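You operate a simulated robot arm through the tools that you are given. There is no shell and no other tool. Be economical: measure what you need, move in short steps, check, and stop when the job is done.

You are at the controls of a simulated robot arm. One attempt, no reset.

JOB
Vent the air tester and shut the middle and back lines.
Fine: blue button first; each line of the valve block off by its white button, its dial back to 1; the coupler stays clamped.

The check looks at the end state, three seconds after you hand in, the way a careful person would. Anything else that was tipped, shoved, dropped, spilled or broken makes it a failure.

ROBOT AND FRAMES
A 6-joint arm with a two-finger parallel gripper, fixed in place. Base frame: the origin is at the foot of the arm, x ahead of it, y to its left, z up; the work surface is at about z = 0.8. Readings come in m, degrees, newtons and seconds.
With the tool pointing down near the work surface it reaches from about 0.24 to 0.64 m from the base axis. Its first joint turns from -66.0 to 66.0 degrees. Payload 2.7 kg.
The TCP is the grasp point between the finger pads, 0.023 m short of the fingertips. In the tool frame z runs along the fingers and y along their closing line. The gripper opens to 0.094 m. The fingers are 0.038 m wide and 0.01 m thick; the gripper's body (0.054 by 0.096 m) begins 0.039 m behind the TCP.
Orientation is told as [roll, pitch, yaw] about the base's x, y, z axes, in that order, counted from this pose: with the fingers straight down and closing along the base's y, the tool's x points along the base's -x, its y along +y and its z along -z.

CONTROLS
- The arm moves only by the tool move_arm. Its argument "increments" is one flat list of numbers, 7 for each row, row after row: the shift along the tool's x, y, z in units of 25 mm (1.0 is 25 mm), then the turn, a rotation vector about the tool's x, y, z in units of 6 degrees (1.0 is 6 degrees), then the gripper command, from -1 (fully open) to 1 (shut), values between in proportion. In form: [dx, dy, dz, rx, ry, rz, fingers, dx, dy, dz, rx, ry, rz, fingers, ...]. A call has 1 to 20 rows; each row shifts and turns the commanded pose from where the row before left it, along the tool's axes as they then stand. A call with a number of a shift or a turn outside -1 to 1 is refused whole. Rows are played at 5 a second. More than 0.05 m and 8.6 degrees between two rows, or a gripper value outside its range, and nothing of the call is played. Where a pose cannot be reached the arm comes as near as it can. A force on the tool above 40 N (or 10 N above the force at the start of the call, whichever is more), or a blocked arm, ends the call early, and 0.2 s more pass. The fingers move at their own pace (about 0.045 m/s each) and stop on an object; they squeeze with about 28 N. The grip force told is the motor's: it shows also when the fingers shut on nothing. Time passes only in rows, and 0.2 s behind the last, so rows that do not move let the fingers close. The reply holds the time, the measured pose of the TCP, the force on the tool along the base axes, the opening and the grip force, in the units named above and with some noise, with the torque about the TCP (base axes, N m) and any sound that the robot's microphone picked up, and new pictures: "show" is both (left out), scene, wrist or none.
- Cameras (640 x 400 px; columns grow to the right, rows downward): "scene" is fixed at [0.0609, -0.4207, 1.4066]; the picture's right is [0.89, -0.46, 0.00], its down [-0.26, -0.49, -0.83] and it looks along [0.38, 0.74, -0.56] (base axes); focal length 373 px, centre (320, 200). "wrist" rides on the gripper at [0.086, 0.016, -0.075] in the tool frame; the picture's right is [-0.18, 0.98, 0.00], its down [-0.58, -0.11, -0.81] and it looks along [-0.79, -0.15, 0.59] (tool axes); focal length 243 px, centre (320, 200). There is no depth. A picture from a camera that has moved, and an enlarged one, comes with that camera's place and axes in the base frame and with its lens.
- inspect(camera, box): a new picture of the part [left, top, right, bottom] of that camera's present view, enlarged. It takes no simulated time.
- finish_job(): hands the job in; it is judged then, once.

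Go step by step. Nothing tells you positions but the pictures and the camera data: compare them with the known pose of the tool, close in by small moves and look again before you grip or let go. The budget is 120 turns and 200 pictures, counting those below and the enlarged ones. Unless the task says otherwise, let go and move clear before handing in, and close with one line.

The tools are called after "Call:" as a command line: name --argument value ..., lists and objects as JSON in quotes. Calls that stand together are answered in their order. move_arm: Moves the arm, as the interface text tells. Its arguments: {"type":"object","properties":{"increments":{"type":"array","items":{"type":"number"}},"show":{"type":"string","enum":["both","scene","wrist","none"]}},"required":["increments"]} The other tools are called the same way: inspect (camera, box) takes an enlarged picture of a part of a camera's view; finish_job () hands the job in.

At the start:

```text
time: 0.0
ee_pos: [0.3697, -0.0296, 1.1272]
ee_rot: [-0.1, 0.0, 0.0]
force: [0.1, -0.6, 0.1]
wrist_torque: [0.0, 0.0, 0.02]
finger_gap: 0.094
grasp_force: 0.0
```

scene: 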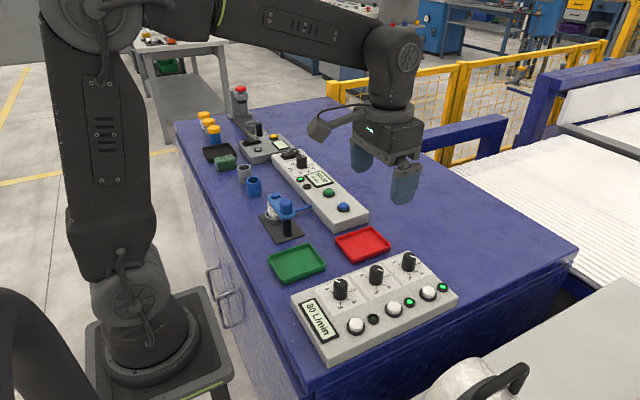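
wrist: 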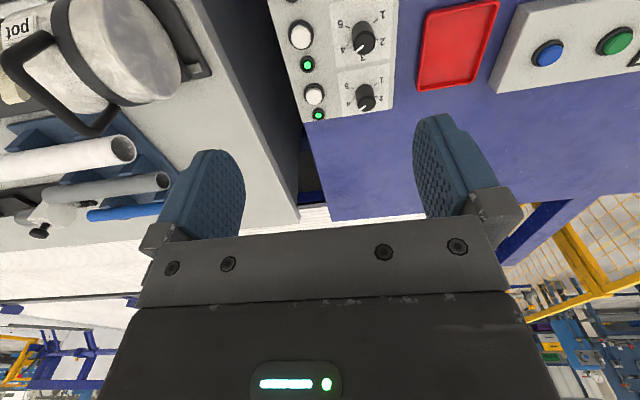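

I see a valve block in front (three dials, three white buttons with lamps) and the air tester behind it with a blue and a green button. I'll enlarge both before moving.

Call:
inspect --camera "scene" --box '[280, 240, 470, 360]'

Call:
inspect --camera "scene" --box '[220, 110, 390, 240]'

```text
3.33 times, centred on (375, 300) of scene
camera zoom: at [0.0609, -0.4207, 1.4066], right [0.89, -0.46, 0.0], down [-0.26, -0.49, -0.83], along [0.38, 0.74, -0.56], focal length 1244 px, centre (137, -133)
```

zoom: 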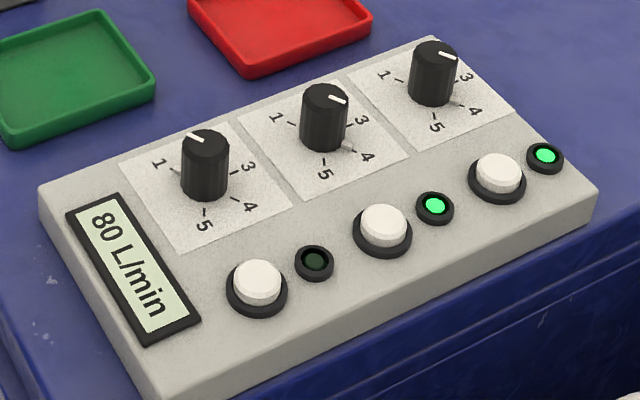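

```text
3.08 times, centred on (305, 175) of scene
camera zoom: at [0.0609, -0.4207, 1.4066], right [0.89, -0.46, 0.0], down [-0.26, -0.49, -0.83], along [0.38, 0.74, -0.56], focal length 1148 px, centre (366, 277)
```

zoom: 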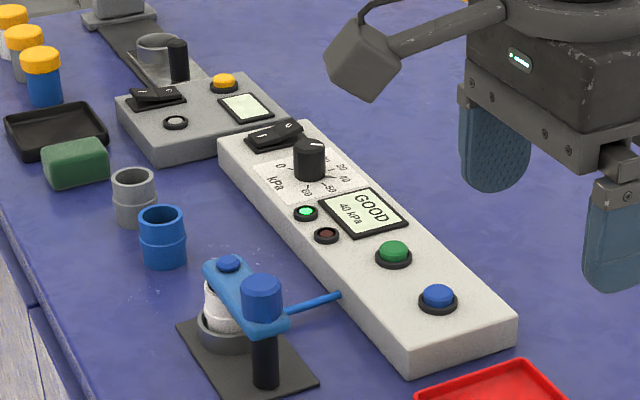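

The lit lines are the middle and back (larger x) ones; the front one is already off. I'll pitch the wrist so its camera looks straight down on the block, to measure it.

Call:
move_arm --increments '[0, 0, 0, 0, 1, 0, 1, 0, 0, 0, 0, 1, 0, 1, 0, 0, 0, 0, 1, 0, 1, 0, 0, 0, 0, 1, 0, 1, 0, 0, 0, 0, 1, 0, 1, 0, 0, 0, 0, 1, 0, 1, 0, 0, 0, 0, 0, 0, 1]'

```text
time: 1.6
ee_pos: [0.3691, -0.0295, 1.1275]
ee_rot: [0.1, 36.0, 0.1]
force: [0.6, 0.7, 0.0]
wrist_torque: [0.03, 0.0, 0.02]
finger_gap: 0.0002
grasp_force: 28.7
camera wrist: at [0.3424, -0.0152, 1.2389], right [0.15, 0.98, -0.11], down [0.94, -0.11, 0.31], along [0.29, -0.15, -0.94], focal length 243 px, centre (320, 200)
```

scene: 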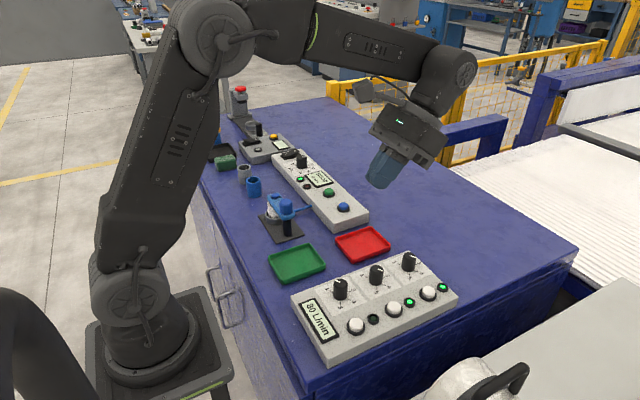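
wrist: 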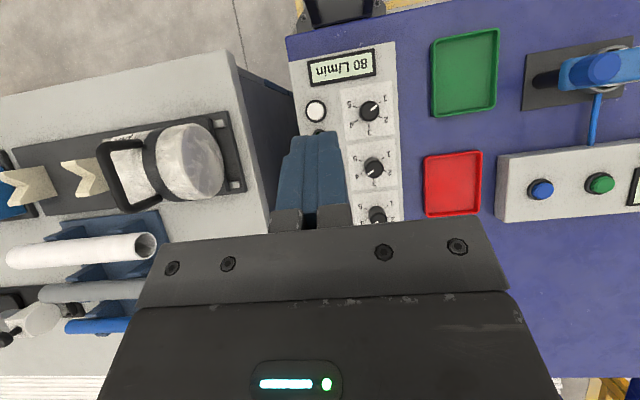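

The wrist camera puts the blue button near (0.482, 0.260), which agrees with the scene camera. I'll straighten the tool and move above it with the fingers shut.

Call:
move_arm --increments '[0, 0, 0, 0, -1, 0, 1, 0, 0, 0, 0, -1, 0, 1, 0, 0, 0, 0, -1, 0, 1, 0, 0, 0, 0, -1, 0, 1, 0, 0, 0, 0, -1, 0, 1, 0, 0, 0, 0, -1, 0, 1, -0.376, 0.967, 0.425, 0, 0, 0, 1, -0.376, 0.967, 0.425, 0, 0, 0, 1, -0.376, 0.967, 0.425, 0, 0, 0, 1, -0.376, 0.967, 0.425, 0, 0, 0, 1, -0.376, 0.967, 0.425, 0, 0, 0, 1, -0.376, 0.967, 0.425, 0, 0, 0, 1, -0.376, 0.967, 0.425, 0, 0, 0, 1, -0.376, 0.967, 0.425, 0, 0, 0, 1, -0.376, 0.967, 0.425, 0, 0, 0, 1, -0.376, 0.967, 0.425, 0, 0, 0, 1, -0.376, 0.967, 0.425, 0, 0, 0, 1, -0.376, 0.967, 0.425, 0, 0, 0, 1, 0, 0, 0, 0, 0, 0, 1]'

```text
time: 5.6
ee_pos: [0.4804, 0.2613, 0.9985]
ee_rot: [-0.1, -0.1, 0.0]
force: [0.3, 0.2, 0.4]
wrist_torque: [0.02, -0.02, 0.0]
finger_gap: 0.0
grasp_force: 27.9
camera wrist: at [0.3936, 0.276, 1.0741], right [0.18, 0.98, 0.0], down [0.58, -0.11, 0.81], along [0.79, -0.15, -0.59], focal length 243 px, centre (320, 200)
```

scene: 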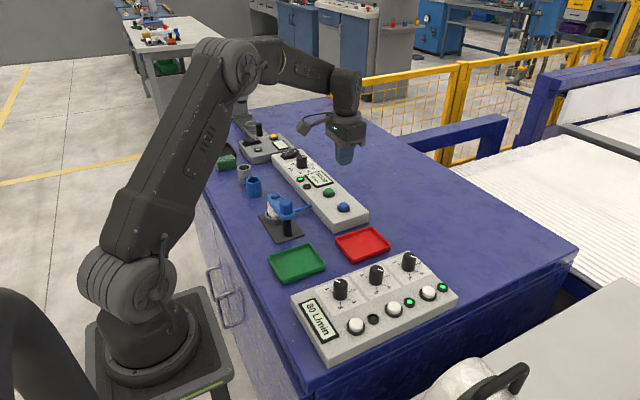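
wrist: 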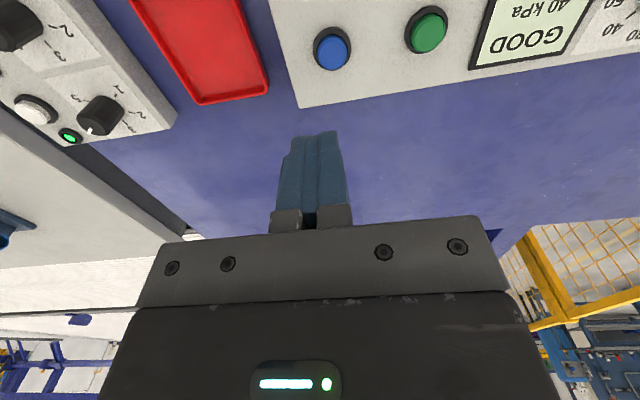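

From here the button reads about (0.484, 0.269). I'll shift slightly and descend most of the way, then look again.

Call:
move_arm --increments '[-0.05, 0.1, 0.8, 0, 0, 0, 1, -0.05, 0.2, 0.8, 0, 0, 0, 1, 0, 0, 0.8, 0, 0, 0, 1, 0, 0, 0.4, 0, 0, 0, 1, 0, 0, 0, 0, 0, 0, 1]'

Call:
inspect --camera "scene" --box '[280, 140, 400, 240]'

```text
time: 6.8
ee_pos: [0.484, 0.2681, 0.9302]
ee_rot: [0.1, -0.1, 0.0]
force: [0.2, 0.0, -0.2]
wrist_torque: [-0.01, 0.02, -0.01]
finger_gap: 0.0005
grasp_force: 28.1
camera wrist: at [0.3966, 0.2836, 1.0046], right [0.18, 0.98, 0.0], down [0.58, -0.11, 0.81], along [0.79, -0.15, -0.59], focal length 243 px, centre (320, 200)
```

scene: 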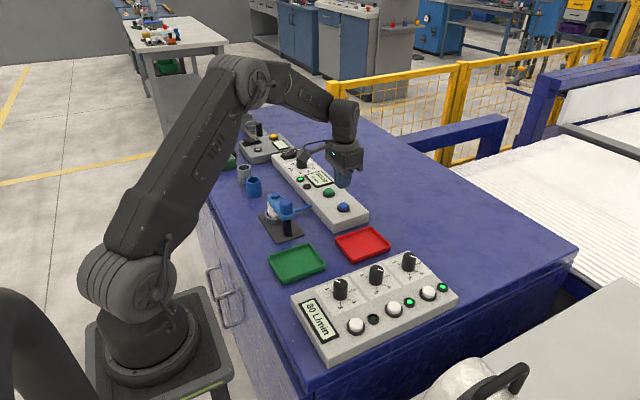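
wrist: 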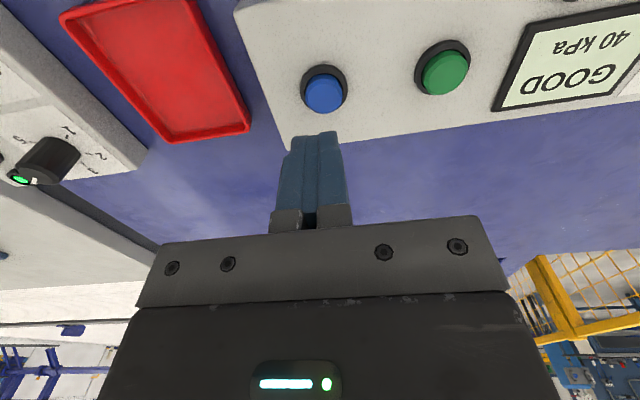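

```text
4.00 times, centred on (340, 190) of scene
camera zoom: at [0.0609, -0.4207, 1.4066], right [0.89, -0.46, 0.0], down [-0.26, -0.49, -0.83], along [0.38, 0.74, -0.56], focal length 1493 px, centre (240, 240)
```

zoom: 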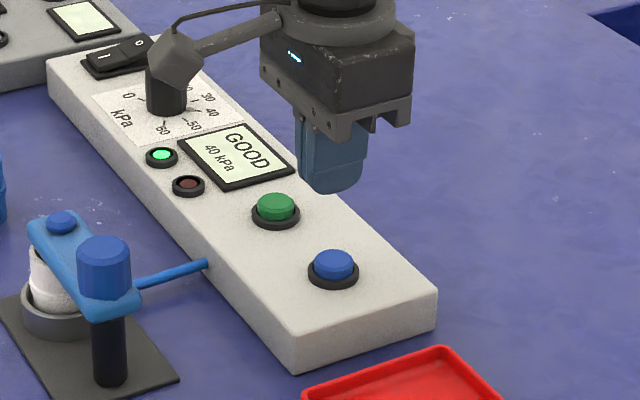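

The two wrist views triangulate the button top to (0.485, 0.269, 0.849). I'll go down to just above it.

Call:
move_arm --increments '[-0.06, 0.02, 0.8, 0, 0, 0, 1, 0, 0, 0.8, 0, 0, 0, 1, 0, 0, 0.4, 0, 0, 0, 1, 0, 0, 0.1, 0, 0, 0, 1, 0, 0, 0, 0, 0, 0, 1]' --show "wrist"

Call:
inspect --camera "scene" --box '[280, 140, 400, 240]'

```text
time: 8.0
ee_pos: [0.4849, 0.2692, 0.8775]
ee_rot: [-0.1, -0.1, -0.1]
force: [0.3, -0.9, -0.3]
wrist_torque: [-0.02, -0.03, -0.03]
finger_gap: 0.0
grasp_force: 27.9
camera wrist: at [0.3987, 0.285, 0.9524], right [0.18, 0.98, 0.0], down [0.58, -0.11, 0.81], along [0.79, -0.15, -0.59], focal length 243 px, centre (320, 200)
```

wrist: 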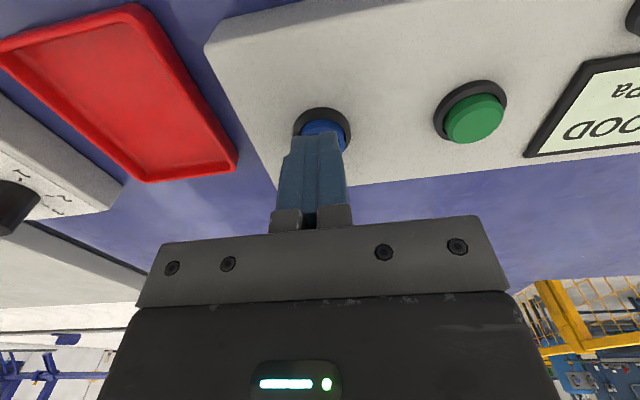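

```text
4.00 times, centred on (340, 190) of scene
camera zoom: at [0.0609, -0.4207, 1.4066], right [0.89, -0.46, 0.0], down [-0.26, -0.49, -0.83], along [0.38, 0.74, -0.56], focal length 1493 px, centre (240, 240)
```

zoom: 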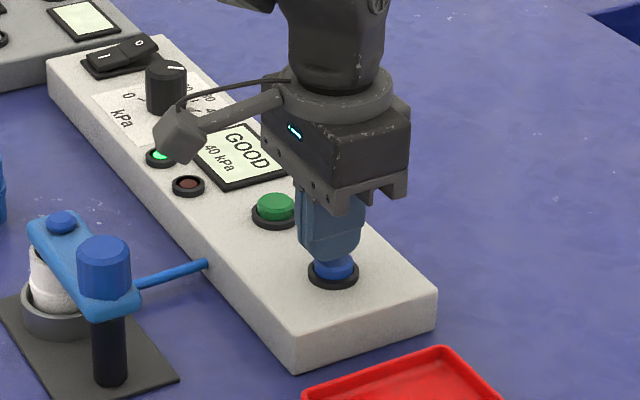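

The fingers are just over the button. I'll press in small steps.

Call:
move_arm --increments '[0, 0, 0.1, 0, 0, 0, 1, 0, 0, 0.1, 0, 0, 0, 1, 0, 0, 0.08, 0, 0, 0, 1, 0, 0, 0, 0, 0, 0, 1]' --show "none"

Call:
inspect --camera "scene" --box '[280, 140, 400, 240]'

```text
time: 9.0
ee_pos: [0.4848, 0.2699, 0.87]
ee_rot: [0.1, 0.0, 0.0]
force: [0.8, -0.4, 0.5]
wrist_torque: [0.01, -0.02, 0.0]
finger_gap: 0.0002
grasp_force: 28.2
```

```text
4.00 times, centred on (340, 190) of scene
camera zoom: at [0.0609, -0.4207, 1.4066], right [0.89, -0.46, 0.0], down [-0.26, -0.49, -0.83], along [0.38, 0.74, -0.56], focal length 1493 px, centre (240, 240)
```

zoom: 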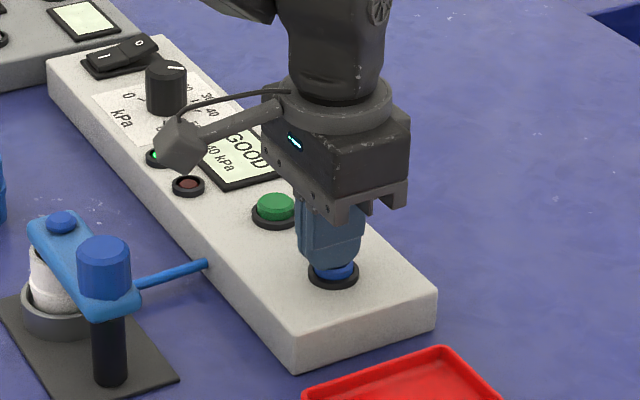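

Call:
move_arm --increments '[0, 0, 0.06, 0, 0, 0, 1, 0, 0, 0.06, 0, 0, 0, 1, 0, 0, 0.06, 0, 0, 0, 1, 0, 0, 0, 0, 0, 0, 1]' --show "none"

Call:
inspect --camera "scene" --box '[280, 140, 400, 240]'

```text
time: 10.0
ee_pos: [0.4867, 0.269, 0.8655]
ee_rot: [0.1, -0.1, 0.0]
force: [-0.3, 0.3, 3.5]
wrist_torque: [0.07, -0.01, -0.02]
finger_gap: 0.0
grasp_force: 27.6
heard: click
```

```text
4.00 times, centred on (340, 190) of scene
camera zoom: at [0.0608, -0.4207, 1.4066], right [0.89, -0.46, 0.0], down [-0.26, -0.49, -0.83], along [0.38, 0.74, -0.56], focal length 1493 px, centre (240, 240)
```

zoom: 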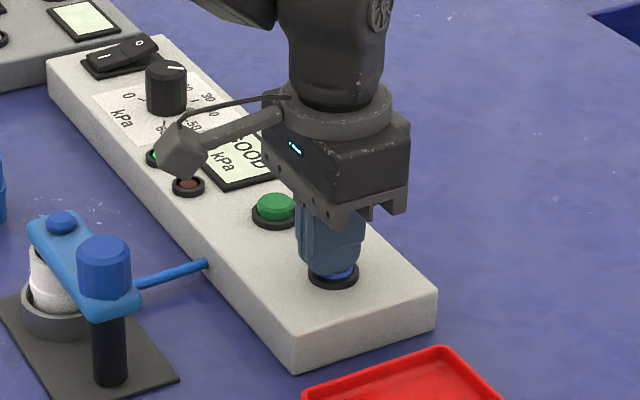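

It clicked. I'll raise the tool and check the display.

Call:
move_arm --increments '[0, 0, -0.6, 0, 0, 0, 1, 0, 0, -1, 0, 0, 0, 1, 0, 0, -1, 0, 0, 0, 1, 0, 0, -1, 0, 0, 0, 1, 0, 0, 0, 0, 0, 0, 1]' --show "wrist"

Call:
inspect --camera "scene" --box '[280, 140, 400, 240]'

```text
time: 11.2
ee_pos: [0.4838, 0.2682, 0.9563]
ee_rot: [0.0, 0.0, 0.0]
force: [0.3, 0.6, 0.4]
wrist_torque: [0.0, 0.01, 0.0]
finger_gap: 0.0
grasp_force: 28.4
camera wrist: at [0.3974, 0.2837, 1.0306], right [0.18, 0.98, 0.0], down [0.58, -0.11, 0.81], along [0.79, -0.15, -0.59], focal length 243 px, centre (320, 200)
```

wrist: 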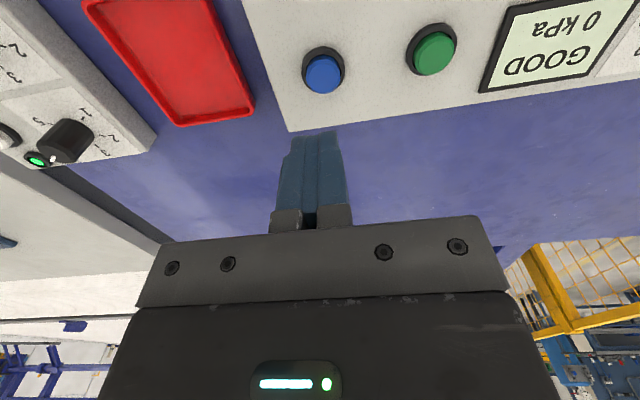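

```text
4.00 times, centred on (340, 190) of scene
camera zoom: at [0.0609, -0.4207, 1.4066], right [0.89, -0.46, 0.0], down [-0.26, -0.49, -0.83], along [0.38, 0.74, -0.56], focal length 1493 px, centre (240, 240)
```

zoom: 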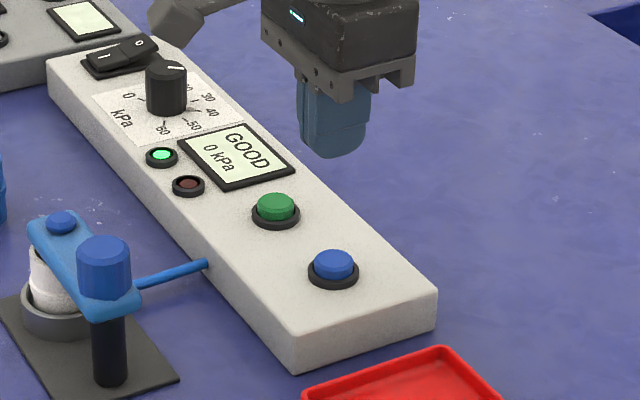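

The display reads 0 kPa, so the tester is vented. Next I'll go above the back white button, near (0.482, -0.062).

Call:
move_arm --increments '[0, -0.943, 0, 0, 0, 0, 1, 0, -0.943, 0, 0, 0, 0, 1, 0, -0.943, 0, 0, 0, 0, 1, 0, -0.943, 0, 0, 0, 0, 1, 0, -0.943, 0, 0, 0, 0, 1, 0, -0.943, 0, 0, 0, 0, 1, 0, -0.943, 0, 0, 0, 0, 1, 0, -0.943, 0, 0, 0, 0, 1, 0, -0.943, 0, 0, 0, 0, 1, 0, -0.943, 0, 0, 0, 0, 1, 0, -0.943, 0, 0, 0, 0, 1, 0, -0.943, 0, 0, 0, 0, 1, 0, -0.943, 0, 0, 0, 0, 1, 0, -0.943, 0, 0, 0, 0, 1, 0, 0, 0, 0, 0, 0, 1]' --show "wrist"

Call:
inspect --camera "scene" --box '[300, 220, 460, 360]'

```text
time: 14.4
ee_pos: [0.4874, -0.0627, 0.9541]
ee_rot: [-0.1, 0.0, 0.1]
force: [0.3, 0.1, -0.6]
wrist_torque: [0.0, -0.01, -0.03]
finger_gap: 0.0
grasp_force: 28.2
camera wrist: at [0.4, -0.0473, 1.0293], right [0.18, 0.98, 0.0], down [0.58, -0.11, 0.81], along [0.79, -0.15, -0.59], focal length 243 px, centre (320, 200)
```

wrist: 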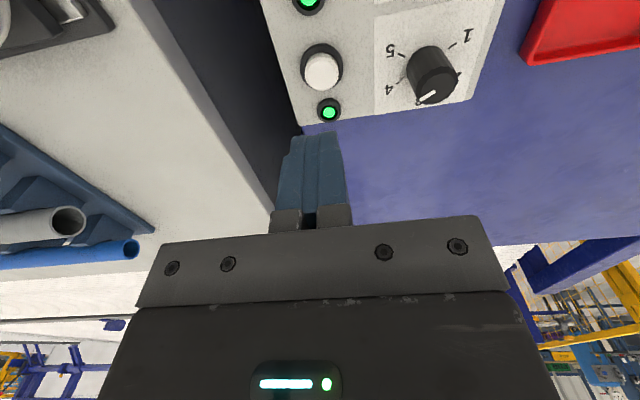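

```text
2.86 times, centred on (380, 290) of scene
camera zoom: at [0.0609, -0.4207, 1.4066], right [0.89, -0.46, 0.0], down [-0.26, -0.49, -0.83], along [0.38, 0.74, -0.56], focal length 1066 px, centre (149, -57)
```

zoom: 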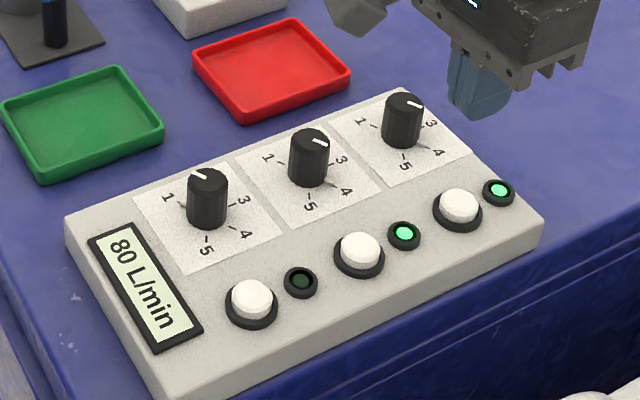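

The back button reads (0.485, -0.062), which is under the tool. I'll descend and look again.

Call:
move_arm --increments '[0.0, 0, 0.9, 0, 0, 0, 1, 0.06, 0.02, 0.9, 0, 0, 0, 1, 0, 0, 0.9, 0, 0, 0, 1, 0, 0, 0.2, 0, 0, 0, 1, 0, 0, 0, 0, 0, 0, 1]' --show "wrist"

Call:
inspect --camera "scene" --box '[340, 220, 480, 340]'

```text
time: 15.6
ee_pos: [0.4848, -0.0611, 0.8838]
ee_rot: [0.1, -0.1, -0.1]
force: [0.0, 0.2, -0.4]
wrist_torque: [-0.01, 0.03, 0.0]
finger_gap: 0.0
grasp_force: 28.0
camera wrist: at [0.3984, -0.0466, 0.9577], right [0.18, 0.98, 0.0], down [0.58, -0.11, 0.81], along [0.79, -0.15, -0.59], focal length 243 px, centre (320, 200)
```

wrist: 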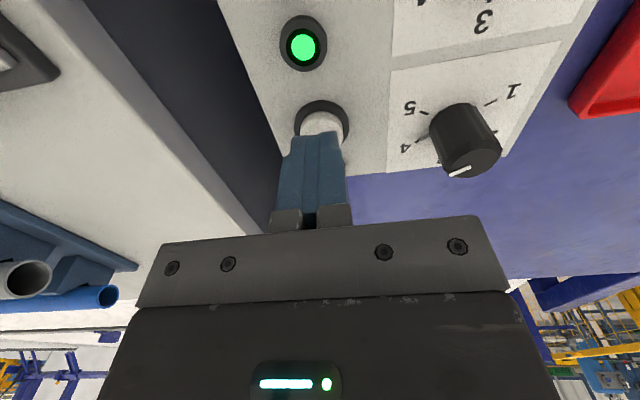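

```text
3.33 times, centred on (410, 280) of scene
camera zoom: at [0.0609, -0.4207, 1.4066], right [0.89, -0.46, 0.0], down [-0.26, -0.49, -0.83], along [0.38, 0.74, -0.56], focal length 1244 px, centre (20, -67)
```

zoom: 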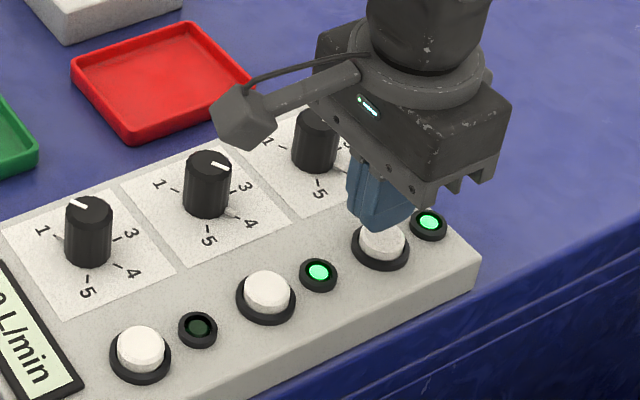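

Aligned. I'll press in small steps until it clicks.

Call:
move_arm --increments '[0, 0, 0.2, 0, 0, 0, 1, 0, 0, 0.2, 0, 0, 0, 1, 0, 0, 0.12, 0, 0, 0, 1, 0, 0, 0.08, 0, 0, 0, 1, 0, 0, 0.06, 0, 0, 0, 1, 0, 0, 0, 0, 0, 0, 1]' --show "none"

Call:
inspect --camera "scene" --box '[340, 220, 480, 340]'

```text
time: 17.0
ee_pos: [0.485, -0.06, 0.8678]
ee_rot: [0.0, -0.1, 0.0]
force: [-0.5, -1.0, 0.2]
wrist_torque: [0.0, 0.01, 0.0]
finger_gap: 0.0
grasp_force: 28.4
```

```text
3.33 times, centred on (410, 280) of scene
camera zoom: at [0.0609, -0.4207, 1.4066], right [0.89, -0.46, 0.0], down [-0.26, -0.49, -0.83], along [0.38, 0.74, -0.56], focal length 1244 px, centre (20, -67)
```

zoom: 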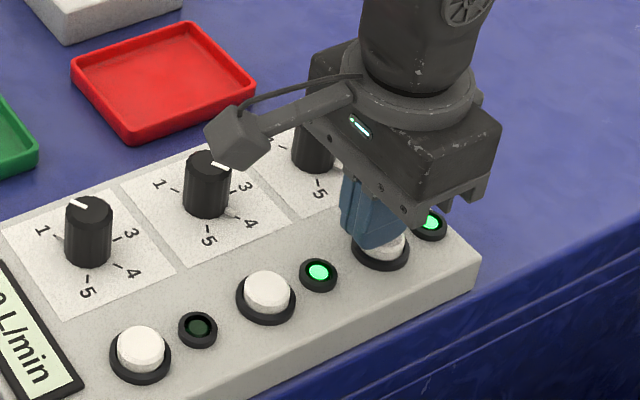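

No contact yet. The button top seems slightly lower and a few mm off, so I'll correct position and keep going down.

Call:
move_arm --increments '[-0.14, -0.1, 0, 0, 0, 0, 1, 0, 0, 0.08, 0, 0, 0, 1, 0, 0, 0.08, 0, 0, 0, 1, 0, 0, 0.06, 0, 0, 0, 1, 0, 0, 0, 0, 0, 0, 1]' --show "wrist"

Call:
inspect --camera "scene" --box '[380, 250, 450, 310]'

```text
time: 18.2
ee_pos: [0.4883, -0.0626, 0.8613]
ee_rot: [0.2, 0.0, -0.1]
force: [-1.8, 1.7, 5.6]
wrist_torque: [0.04, 0.03, 0.01]
finger_gap: 0.0
grasp_force: 27.7
heard: click
camera wrist: at [0.4012, -0.0478, 0.936], right [0.18, 0.98, 0.0], down [0.58, -0.11, 0.81], along [0.79, -0.15, -0.59], focal length 243 px, centre (320, 200)
```

wrist: 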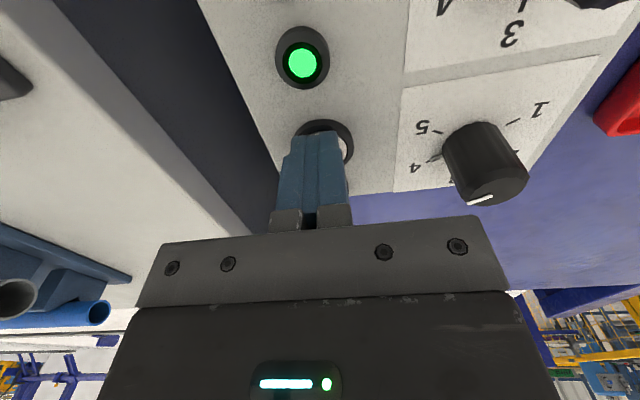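

```text
6.67 times, centred on (415, 280) of scene
camera zoom: at [0.0608, -0.4206, 1.4066], right [0.89, -0.46, 0.0], down [-0.26, -0.49, -0.83], along [0.38, 0.74, -0.56], focal length 2488 px, centre (-313, -333)
```

zoom: 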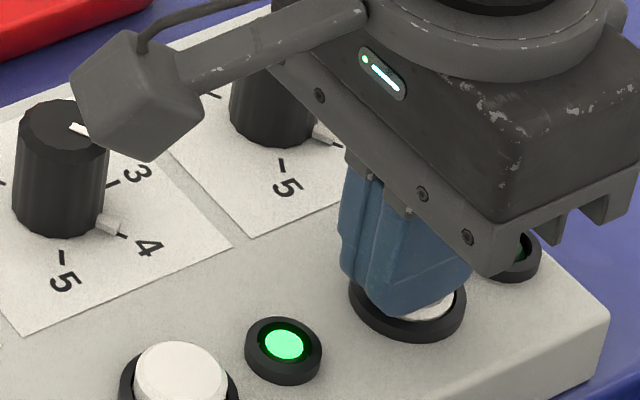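

It clicked and the back lamp looks dark. I'll lift and move over the middle button.

Call:
move_arm --increments '[0, 0, -0.8, 0, 0, 0, 1, 0, 0, -1, 0, 0, 0, 1, 0, 0, -1, 0, 0, 0, 1, 0.8, 0, 0, 0, 0, 0, 1, 0.8, 0, 0, 0, 0, 0, 1, 0.8, 0, 0, 0, 0, 0, 1, 0.8, 0, 0, 0, 0, 0, 1, 0, 0, 0, 0, 0, 0, 1]' --show "wrist"

Call:
inspect --camera "scene" --box '[300, 240, 460, 360]'

```text
time: 20.0
ee_pos: [0.4078, -0.0631, 0.9301]
ee_rot: [0.0, -0.1, 0.0]
force: [0.0, -0.5, -0.2]
wrist_torque: [-0.01, 0.04, 0.02]
finger_gap: 0.0
grasp_force: 28.0
camera wrist: at [0.3208, -0.0477, 1.0052], right [0.18, 0.98, 0.0], down [0.58, -0.11, 0.81], along [0.79, -0.15, -0.59], focal length 243 px, centre (320, 200)
```

wrist: 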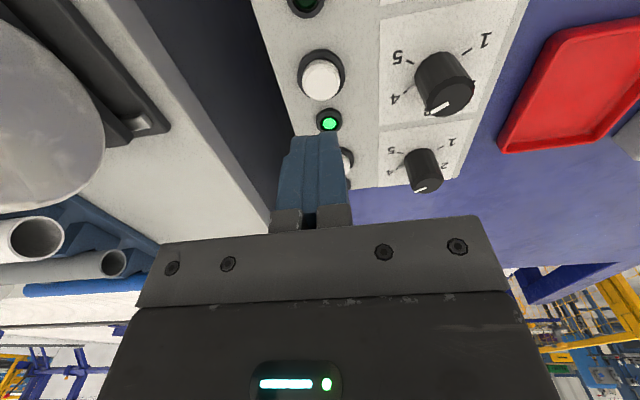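

```text
3.33 times, centred on (380, 300) of scene
camera zoom: at [0.0609, -0.4207, 1.4066], right [0.89, -0.46, 0.0], down [-0.26, -0.49, -0.83], along [0.38, 0.74, -0.56], focal length 1244 px, centre (120, -133)
```

zoom: 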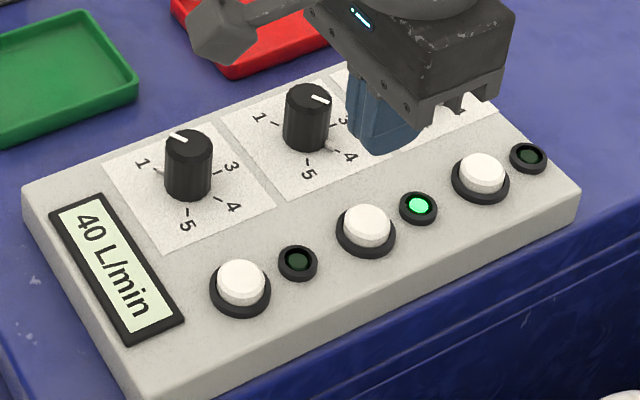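

The back line is off and the display dropped to 40 L/min. The middle button reads (0.403, -0.063), so I'll align and press it.

Call:
move_arm --increments '[0.18, 0, 0.6, 0, 0, 0, 1, 0, 0, 0.8, 0, 0, 0, 1, 0, 0, 0.6, 0, 0, 0, 1, 0, 0, 0.3, 0, 0, 0, 1, 0, 0, 0.08, 0, 0, 0, 1, 0, 0, 0, 0, 0, 0, 1]' --show "wrist"

Call:
inspect --camera "scene" --box '[340, 240, 460, 340]'

```text
time: 21.4
ee_pos: [0.4034, -0.0632, 0.8716]
ee_rot: [0.0, -0.1, 0.0]
force: [0.2, 0.2, 0.4]
wrist_torque: [0.0, 0.02, 0.04]
finger_gap: 0.0001
grasp_force: 27.5
camera wrist: at [0.317, -0.0478, 0.9467], right [0.18, 0.98, 0.0], down [0.58, -0.11, 0.81], along [0.79, -0.15, -0.59], focal length 243 px, centre (320, 200)
```

wrist: 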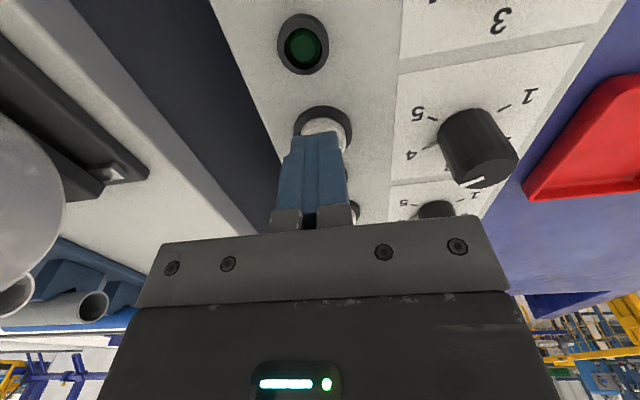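

```text
4.00 times, centred on (400, 290) of scene
camera zoom: at [0.0609, -0.4207, 1.4066], right [0.89, -0.46, 0.0], down [-0.26, -0.49, -0.83], along [0.38, 0.74, -0.56], focal length 1493 px, centre (0, -160)
```

zoom: 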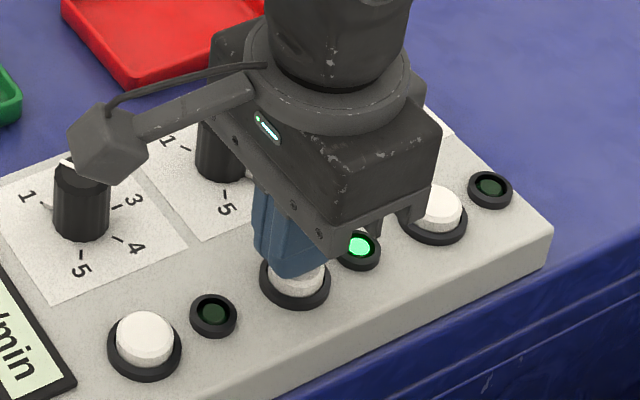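

Still just above the cap; continuing down in small steps.

Call:
move_arm --increments '[-0.06, 0, 0.1, 0, 0, 0, 1, 0, 0, 0.1, 0, 0, 0, 1, 0, 0, 0.1, 0, 0, 0, 1, 0, 0, 0.08, 0, 0, 0, 1, 0, 0, 0, 0, 0, 0, 1]' --show "none"

Call:
inspect --camera "scene" --box '[320, 240, 460, 350]'

```text
time: 22.6
ee_pos: [0.4049, -0.0639, 0.8625]
ee_rot: [-0.1, -0.1, -0.1]
force: [0.3, 1.5, 2.6]
wrist_torque: [0.02, 0.04, -0.01]
finger_gap: 0.0003
grasp_force: 27.8
heard: click
```

```text
3.64 times, centred on (390, 295) of scene
camera zoom: at [0.0609, -0.4207, 1.4066], right [0.89, -0.46, 0.0], down [-0.26, -0.49, -0.83], along [0.38, 0.74, -0.56], focal length 1357 px, centre (66, -146)
```

zoom: 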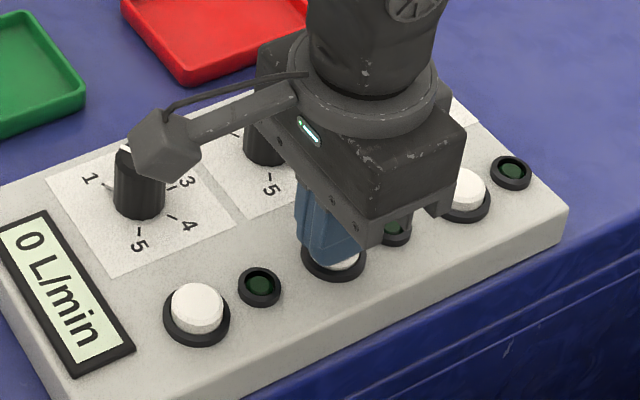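

The display reads 0 L/min and all lamps are off. I'll lift and pitch the camera over the dials to read their scales.

Call:
move_arm --increments '[0, 0, -0.88, 0, 0, 0, 1, 0, 0, -0.88, 0, 0, 0, 1, 0, 0, -0.88, 0, 0, 0, 1, 0, 0, -0.88, 0, 0, 0, 1, 0, 0, -0.88, 0, 0, 0, 1, -0.8, 0.5, 0, 0, 0, 0, 1, -0.8, 0.5, 0, 0, 0, 0, 1, -0.8, 0.5, 0, 0, 0, 0, 1, -0.4, 0.5, 0, 0, 0, 0, 1, 0, 0, 0, 0, 1, 0, 1, 0, 0, 0, 0, 1, 0, 1, 0, 0, 0, 0, 1, 0, 1, 0, 0, 0, 0, 1, 0, 1, 0, 0, 0, 0, 1, 0, 1, 0, 0, 0, 0, 1, 0, 1, 0, 0, 0, 0, 0, 0, 1]' --show "wrist"

Call:
inspect --camera "wrist" --box '[310, 0, 510, 200]'

Call:
inspect --camera "scene" --box '[310, 240, 450, 350]'

```text
time: 26.0
ee_pos: [0.4754, -0.0123, 0.9733]
ee_rot: [0.2, 36.0, 0.1]
force: [-0.6, 0.4, -0.2]
wrist_torque: [0.01, 0.03, 0.02]
finger_gap: 0.0002
grasp_force: 28.0
camera wrist: at [0.448, 0.002, 1.0843], right [0.15, 0.98, -0.11], down [0.94, -0.11, 0.31], along [0.29, -0.15, -0.94], focal length 243 px, centre (320, 200)
```

wrist: 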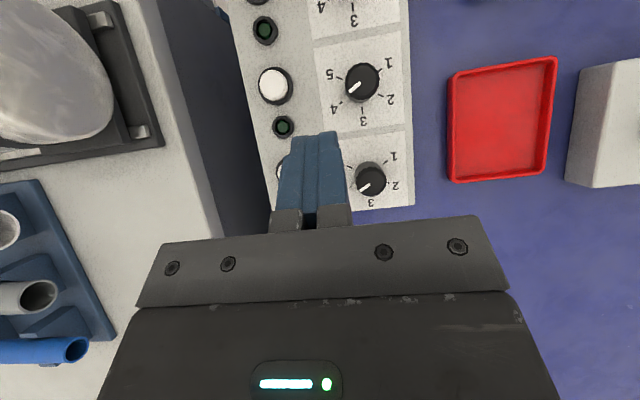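

```text
2.00 times, centred on (410, 100) of wrist
camera zoom: at [0.448, 0.002, 1.0843], right [0.15, 0.98, -0.11], down [0.94, -0.11, 0.31], along [0.29, -0.15, -0.94], focal length 485 px, centre (140, 400)
```

zoom: 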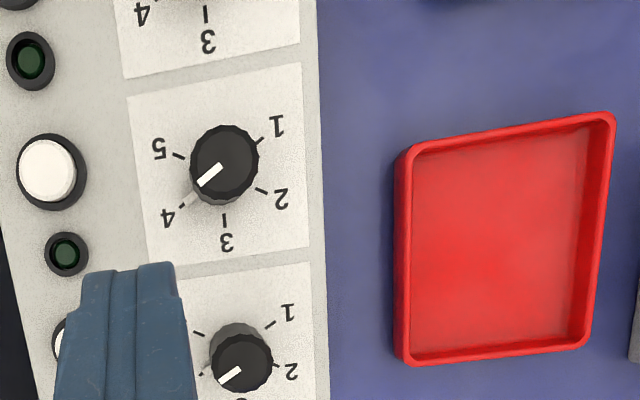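

```text
3.64 times, centred on (380, 295) of scene
camera zoom: at [0.0609, -0.4207, 1.4066], right [0.89, -0.46, 0.0], down [-0.26, -0.49, -0.83], along [0.38, 0.74, -0.56], focal length 1357 px, centre (102, -146)
```

zoom: 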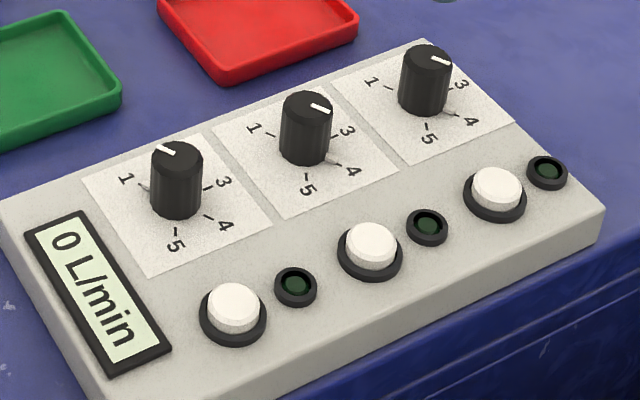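

Both dials point at 4; the front one is at 1, so each needs half a turn counter-clockwise (through 3 and 2). The middle dial is at about (0.416, 0.017), and I'll go above it open, yawed -48°.

Call:
move_arm --increments '[0, 0, 0, 0, -1, 0, -0.3, 0, 0, 0, 0, -1, 0, -0.3, 0, 0, 0, 0, -1, 0, -0.3, 0, 0, 0, 0, -1, 0, -0.3, 0, 0, 0, 0, -1, 0, -0.3, 0, 0, 0, 0, -1, 0, -0.3, 0.8, 0.39, 0, 0, 0, 0, -0.3, 0.8, 0.39, 0, 0, 0, 0, -0.3, 0.78, 0.39, 0.5, 0, 0, 0, -0.3, 0, 0, 0.5, 0, 0, 0, -0.3, 0, 0, 0, 0, 0, 0, -0.3]'

Call:
inspect --camera "scene" --box '[310, 220, 450, 330]'

```text
time: 28.4
ee_pos: [0.415, 0.0179, 0.9473]
ee_rot: [0.0, -0.2, 0.1]
force: [-0.4, 0.2, 0.3]
wrist_torque: [0.02, 0.02, 0.02]
finger_gap: 0.0612
grasp_force: 0.1
camera wrist: at [0.3282, 0.0317, 1.0223], right [0.18, 0.98, 0.0], down [0.58, -0.11, 0.81], along [0.79, -0.15, -0.59], focal length 243 px, centre (320, 200)
```

scene: 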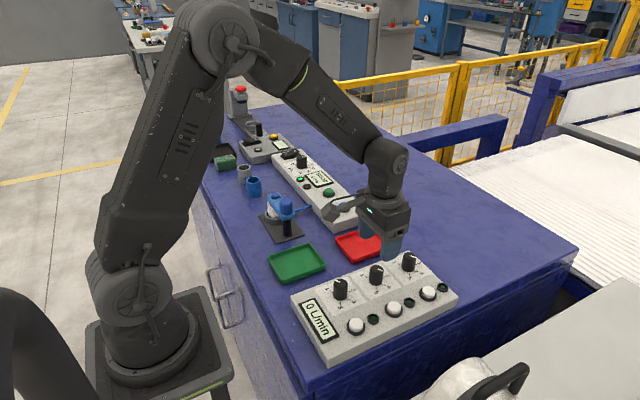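
wrist: 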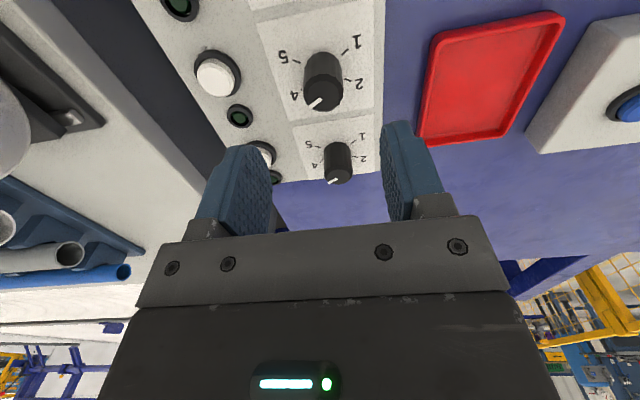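

```text
3.64 times, centred on (380, 275) of scene
camera zoom: at [0.0609, -0.4207, 1.4066], right [0.89, -0.46, 0.0], down [-0.26, -0.49, -0.83], along [0.38, 0.74, -0.56], focal length 1357 px, centre (102, -73)
```

zoom: 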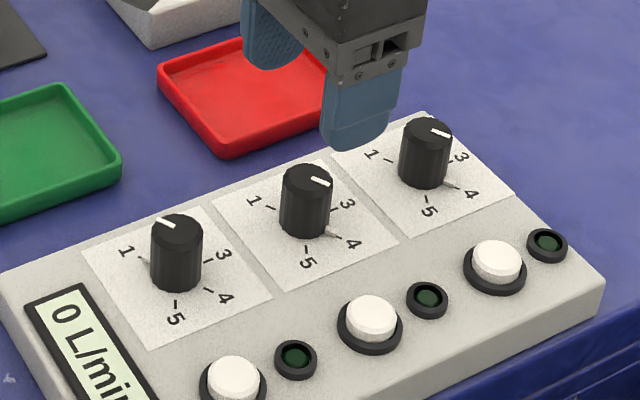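

The dial centre is at about (0.417, 0.0167). I'll yaw -48°, then descend with open fingers.

Call:
move_arm --increments '[-0.07, -0.04, 0, 0, 0, 1, -0.3, 0, 0, 0, 0, 0, 1, -0.3, 0, 0, 0, 0, 0, 1, -0.3, 0, 0, 0, 0, 0, 1, -0.3, 0, 0, 0, 0, 0, 1, -0.3, 0, 0, 0, 0, 0, 1, -0.3, 0, 0, 0, 0, 0, 1, -0.3, 0, 0, 0, 0, 0, 1, -0.3, 0, 0, 0.8, 0, 0, 0, -0.3, 0, 0, 0.8, 0, 0, 0, -0.3, 0, 0, 0.8, 0, 0, 0, -0.3, 0, 0, 0.4, 0, 0, 0, -0.3, 0, 0, 0, 0, 0, 0, -0.3]' --show "wrist"

Call:
inspect --camera "scene" --box '[320, 220, 440, 320]'

```text
time: 31.2
ee_pos: [0.4162, 0.0146, 0.877]
ee_rot: [0.1, 0.0, -48.0]
force: [0.4, 0.1, 1.0]
wrist_torque: [0.04, 0.02, -0.02]
finger_gap: 0.0611
grasp_force: 0.0
camera wrist: at [0.3699, 0.0892, 0.9521], right [0.85, 0.52, 0.0], down [0.31, -0.51, 0.81], along [0.42, -0.69, -0.59], focal length 243 px, centre (320, 200)
```

wrist: 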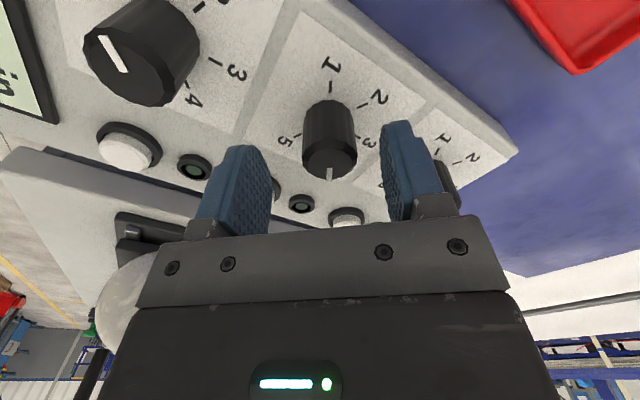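

```text
4.00 times, centred on (380, 270) of scene
camera zoom: at [0.0609, -0.4207, 1.4066], right [0.89, -0.46, 0.0], down [-0.26, -0.49, -0.83], along [0.38, 0.74, -0.56], focal length 1493 px, centre (80, -80)
```

zoom: 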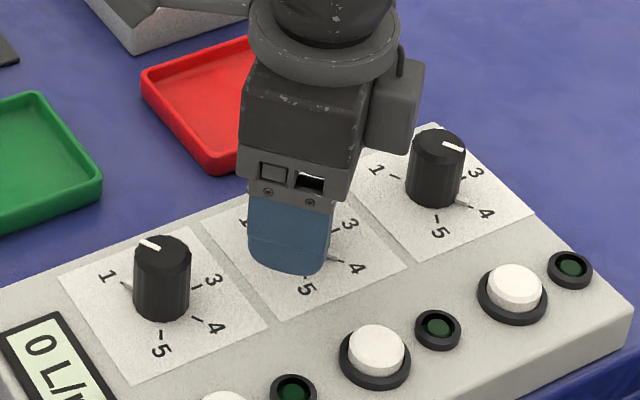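

The fingers straddle the dial. I'll lower 11 mm and close.

Call:
move_arm --increments '[0, 0.08, 0.2, 0, 0, 0, -0.3, 0, 0, 0.2, 0, 0, 0, -0.3, 0, 0, 0.05, 0, 0, 0, -0.3, 0, 0, 0, 0, 0, 0, 0.2, 0, 0, 0, 0, 0, 0, 0.6, 0, 0, 0, 0, 0, 0, 1, 0, 0, 0, 0, 0, 0, 1]' --show "wrist"

Call:
inspect --camera "scene" --box '[320, 220, 440, 320]'

```text
time: 32.8
ee_pos: [0.4203, 0.018, 0.867]
ee_rot: [0.2, -0.2, -47.9]
force: [17.0, 20.4, -10.0]
wrist_torque: [-0.39, 0.01, -0.02]
finger_gap: 0.0278
grasp_force: 45.0
camera wrist: at [0.3731, 0.0921, 0.9409], right [0.85, 0.52, 0.01], down [0.3, -0.51, 0.81], along [0.42, -0.69, -0.59], focal length 243 px, centre (320, 200)
```

wrist: 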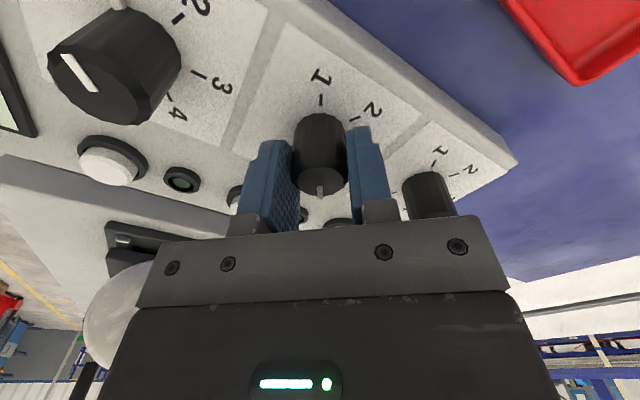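

```text
4.00 times, centred on (380, 270) of scene
camera zoom: at [0.0615, -0.4202, 1.4067], right [0.89, -0.46, 0.0], down [-0.26, -0.49, -0.83], along [0.38, 0.74, -0.56], focal length 1493 px, centre (80, -80)
```

zoom: 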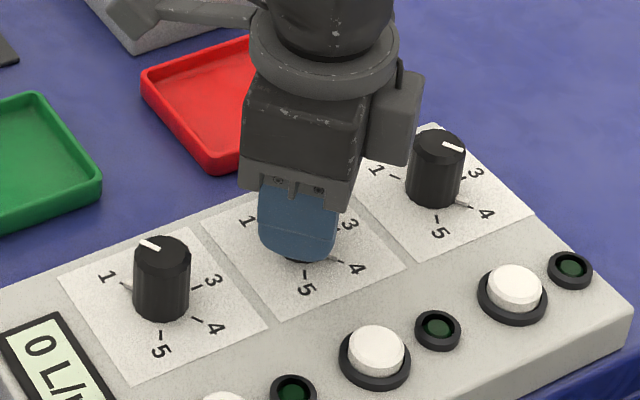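

Gripped, but the side force shows I am about 4 mm off along the closing line. I'll relax that.

Call:
move_arm --increments '[0, 0.1, 0, 0, 0, 0, 1, 0, 0.06, 0, 0, 0, 0, 1, 0, 0, 0, 0, 0, 0, 1]' --show "none"

```text
time: 33.6
ee_pos: [0.4204, 0.0175, 0.8665]
ee_rot: [-0.2, 0.1, -48.1]
force: [-6.2, -1.6, 10.0]
wrist_torque: [-0.04, -0.9, -0.01]
finger_gap: 0.0279
grasp_force: 45.9
```

Forces are small now. I'll turn counter-clockwise 36° and check the dial follows.

Call:
move_arm --increments '[0, 0, 0, 0, 0, -1, 1, 0, 0, 0, 0, 0, -1, 1, 0, 0, 0, 0, 0, -1, 1, 0, 0, 0, 0, 0, -1, 1, 0, 0, 0, 0, 0, -1, 1, 0, 0, 0, 0, 0, -1, 1, 0, 0, 0, 0, 0, 0, 1]' --show "wrist"

```text
time: 35.0
ee_pos: [0.4209, 0.0173, 0.8662]
ee_rot: [-0.1, 0.3, -14.3]
force: [-6.9, -3.2, 5.8]
wrist_torque: [0.29, -0.39, -0.02]
finger_gap: 0.028
grasp_force: 45.0
stopped in row 6: the force on the tool passed its limit at 41 N (the readings are from after the stop); the commanded pose is now the measured one
camera wrist: at [0.3403, 0.0544, 0.9415], right [0.42, 0.91, 0.0], down [0.54, -0.25, 0.8], along [0.73, -0.34, -0.6], focal length 243 px, centre (320, 200)
```

wrist: 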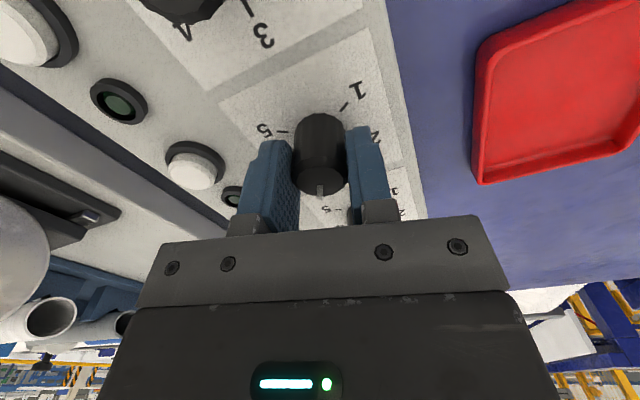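

The dial is turning with the gripper; the pose has reset after a side force built up. I'll continue in shorter runs.

Call:
move_arm --increments '[0, 0, 0, 0, 0, -0.7, 1, 0, 0, 0, 0, 0, -0.7, 1, 0, 0, 0, 0, 0, -0.7, 1, 0, 0, 0, 0, 0, 0, 1]' --show "none"

```text
time: 36.0
ee_pos: [0.4199, 0.0187, 0.8662]
ee_rot: [0.0, 0.4, -1.8]
force: [-11.4, -4.8, 19.9]
wrist_torque: [0.39, 0.59, 0.05]
finger_gap: 0.0275
grasp_force: 45.1
```

Call:
move_arm --increments '[0.06, -0.02, -0.06, 0, 0, 0, 1, 0, 0, 0, 0, 0, -0.8, 1, 0, 0, 0, 0, 0, -0.8, 1, 0, 0, 0, 0, 0, -0.8, 1, 0, 0, 0, 0, 0, -0.8, 1, 0, 0, 0, 0, 0, 0, 1]' --show "none"

```text
time: 37.2
ee_pos: [0.4204, 0.0174, 0.8656]
ee_rot: [0.0, 0.1, 17.2]
force: [7.5, -0.4, -6.9]
wrist_torque: [0.08, 0.42, -0.01]
finger_gap: 0.028
grasp_force: 45.4
stopped in row 6: the force on the tool passed its limit at 41 N (the readings are from after the stop); the commanded pose is now the measured one
```

Call:
move_arm --increments '[0, 0, 0, 0, 0, -0.8, 1, 0, 0, 0, 0, 0, -0.8, 1, 0, 0, 0, 0, 0, -0.8, 1, 0, 0, 0, 0, 0, 0, 1]' --show "none"

Call:
move_arm --increments '[0, 0, 0, 0, 0, -0.8, 1, 0, 0, 0, 0, 0, -0.8, 1, 0, 0, 0, 0, 0, -0.8, 1, 0, 0, 0, 0, 0, 0, 1]' --show "wrist"

Call:
inspect --camera "scene" --box '[300, 220, 450, 340]'

```text
time: 38.2
ee_pos: [0.4202, 0.0184, 0.8666]
ee_rot: [0.0, 0.1, 31.7]
force: [14.1, 6.8, -27.0]
wrist_torque: [-0.2, -0.66, 0.03]
finger_gap: 0.0276
grasp_force: 45.0
```

```text
time: 39.0
ee_pos: [0.4203, 0.0185, 0.8658]
ee_rot: [-0.1, -0.1, 43.2]
force: [8.6, 1.4, -7.1]
wrist_torque: [-0.12, 0.56, 0.01]
finger_gap: 0.0277
grasp_force: 44.7
stopped in row 3: the force on the tool passed its limit at 42 N (the readings are from after the stop); the commanded pose is now the measured one
camera wrist: at [0.3454, -0.0304, 0.9411], right [-0.54, 0.84, 0.0], down [0.5, 0.32, 0.81], along [0.68, 0.43, -0.59], focal length 243 px, centre (320, 200)
```

wrist: 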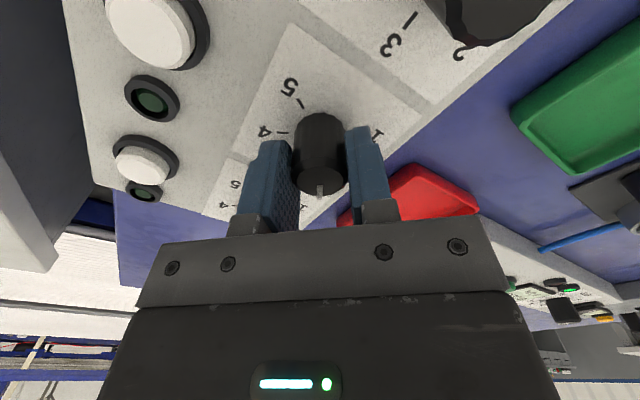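

```text
3.33 times, centred on (375, 280) of scene
camera zoom: at [0.0612, -0.4207, 1.4066], right [0.89, -0.46, 0.0], down [-0.26, -0.49, -0.83], along [0.38, 0.74, -0.56], focal length 1244 px, centre (137, -67)
```

zoom: 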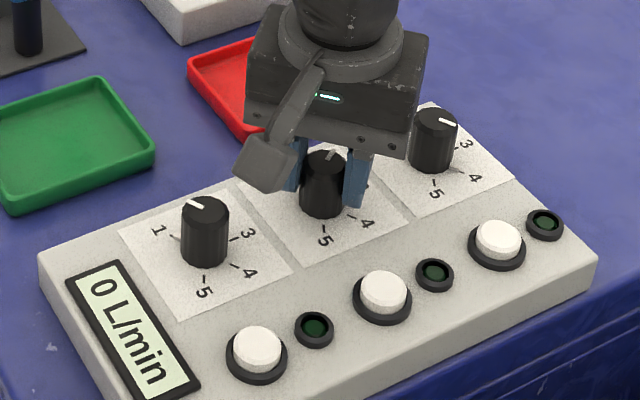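

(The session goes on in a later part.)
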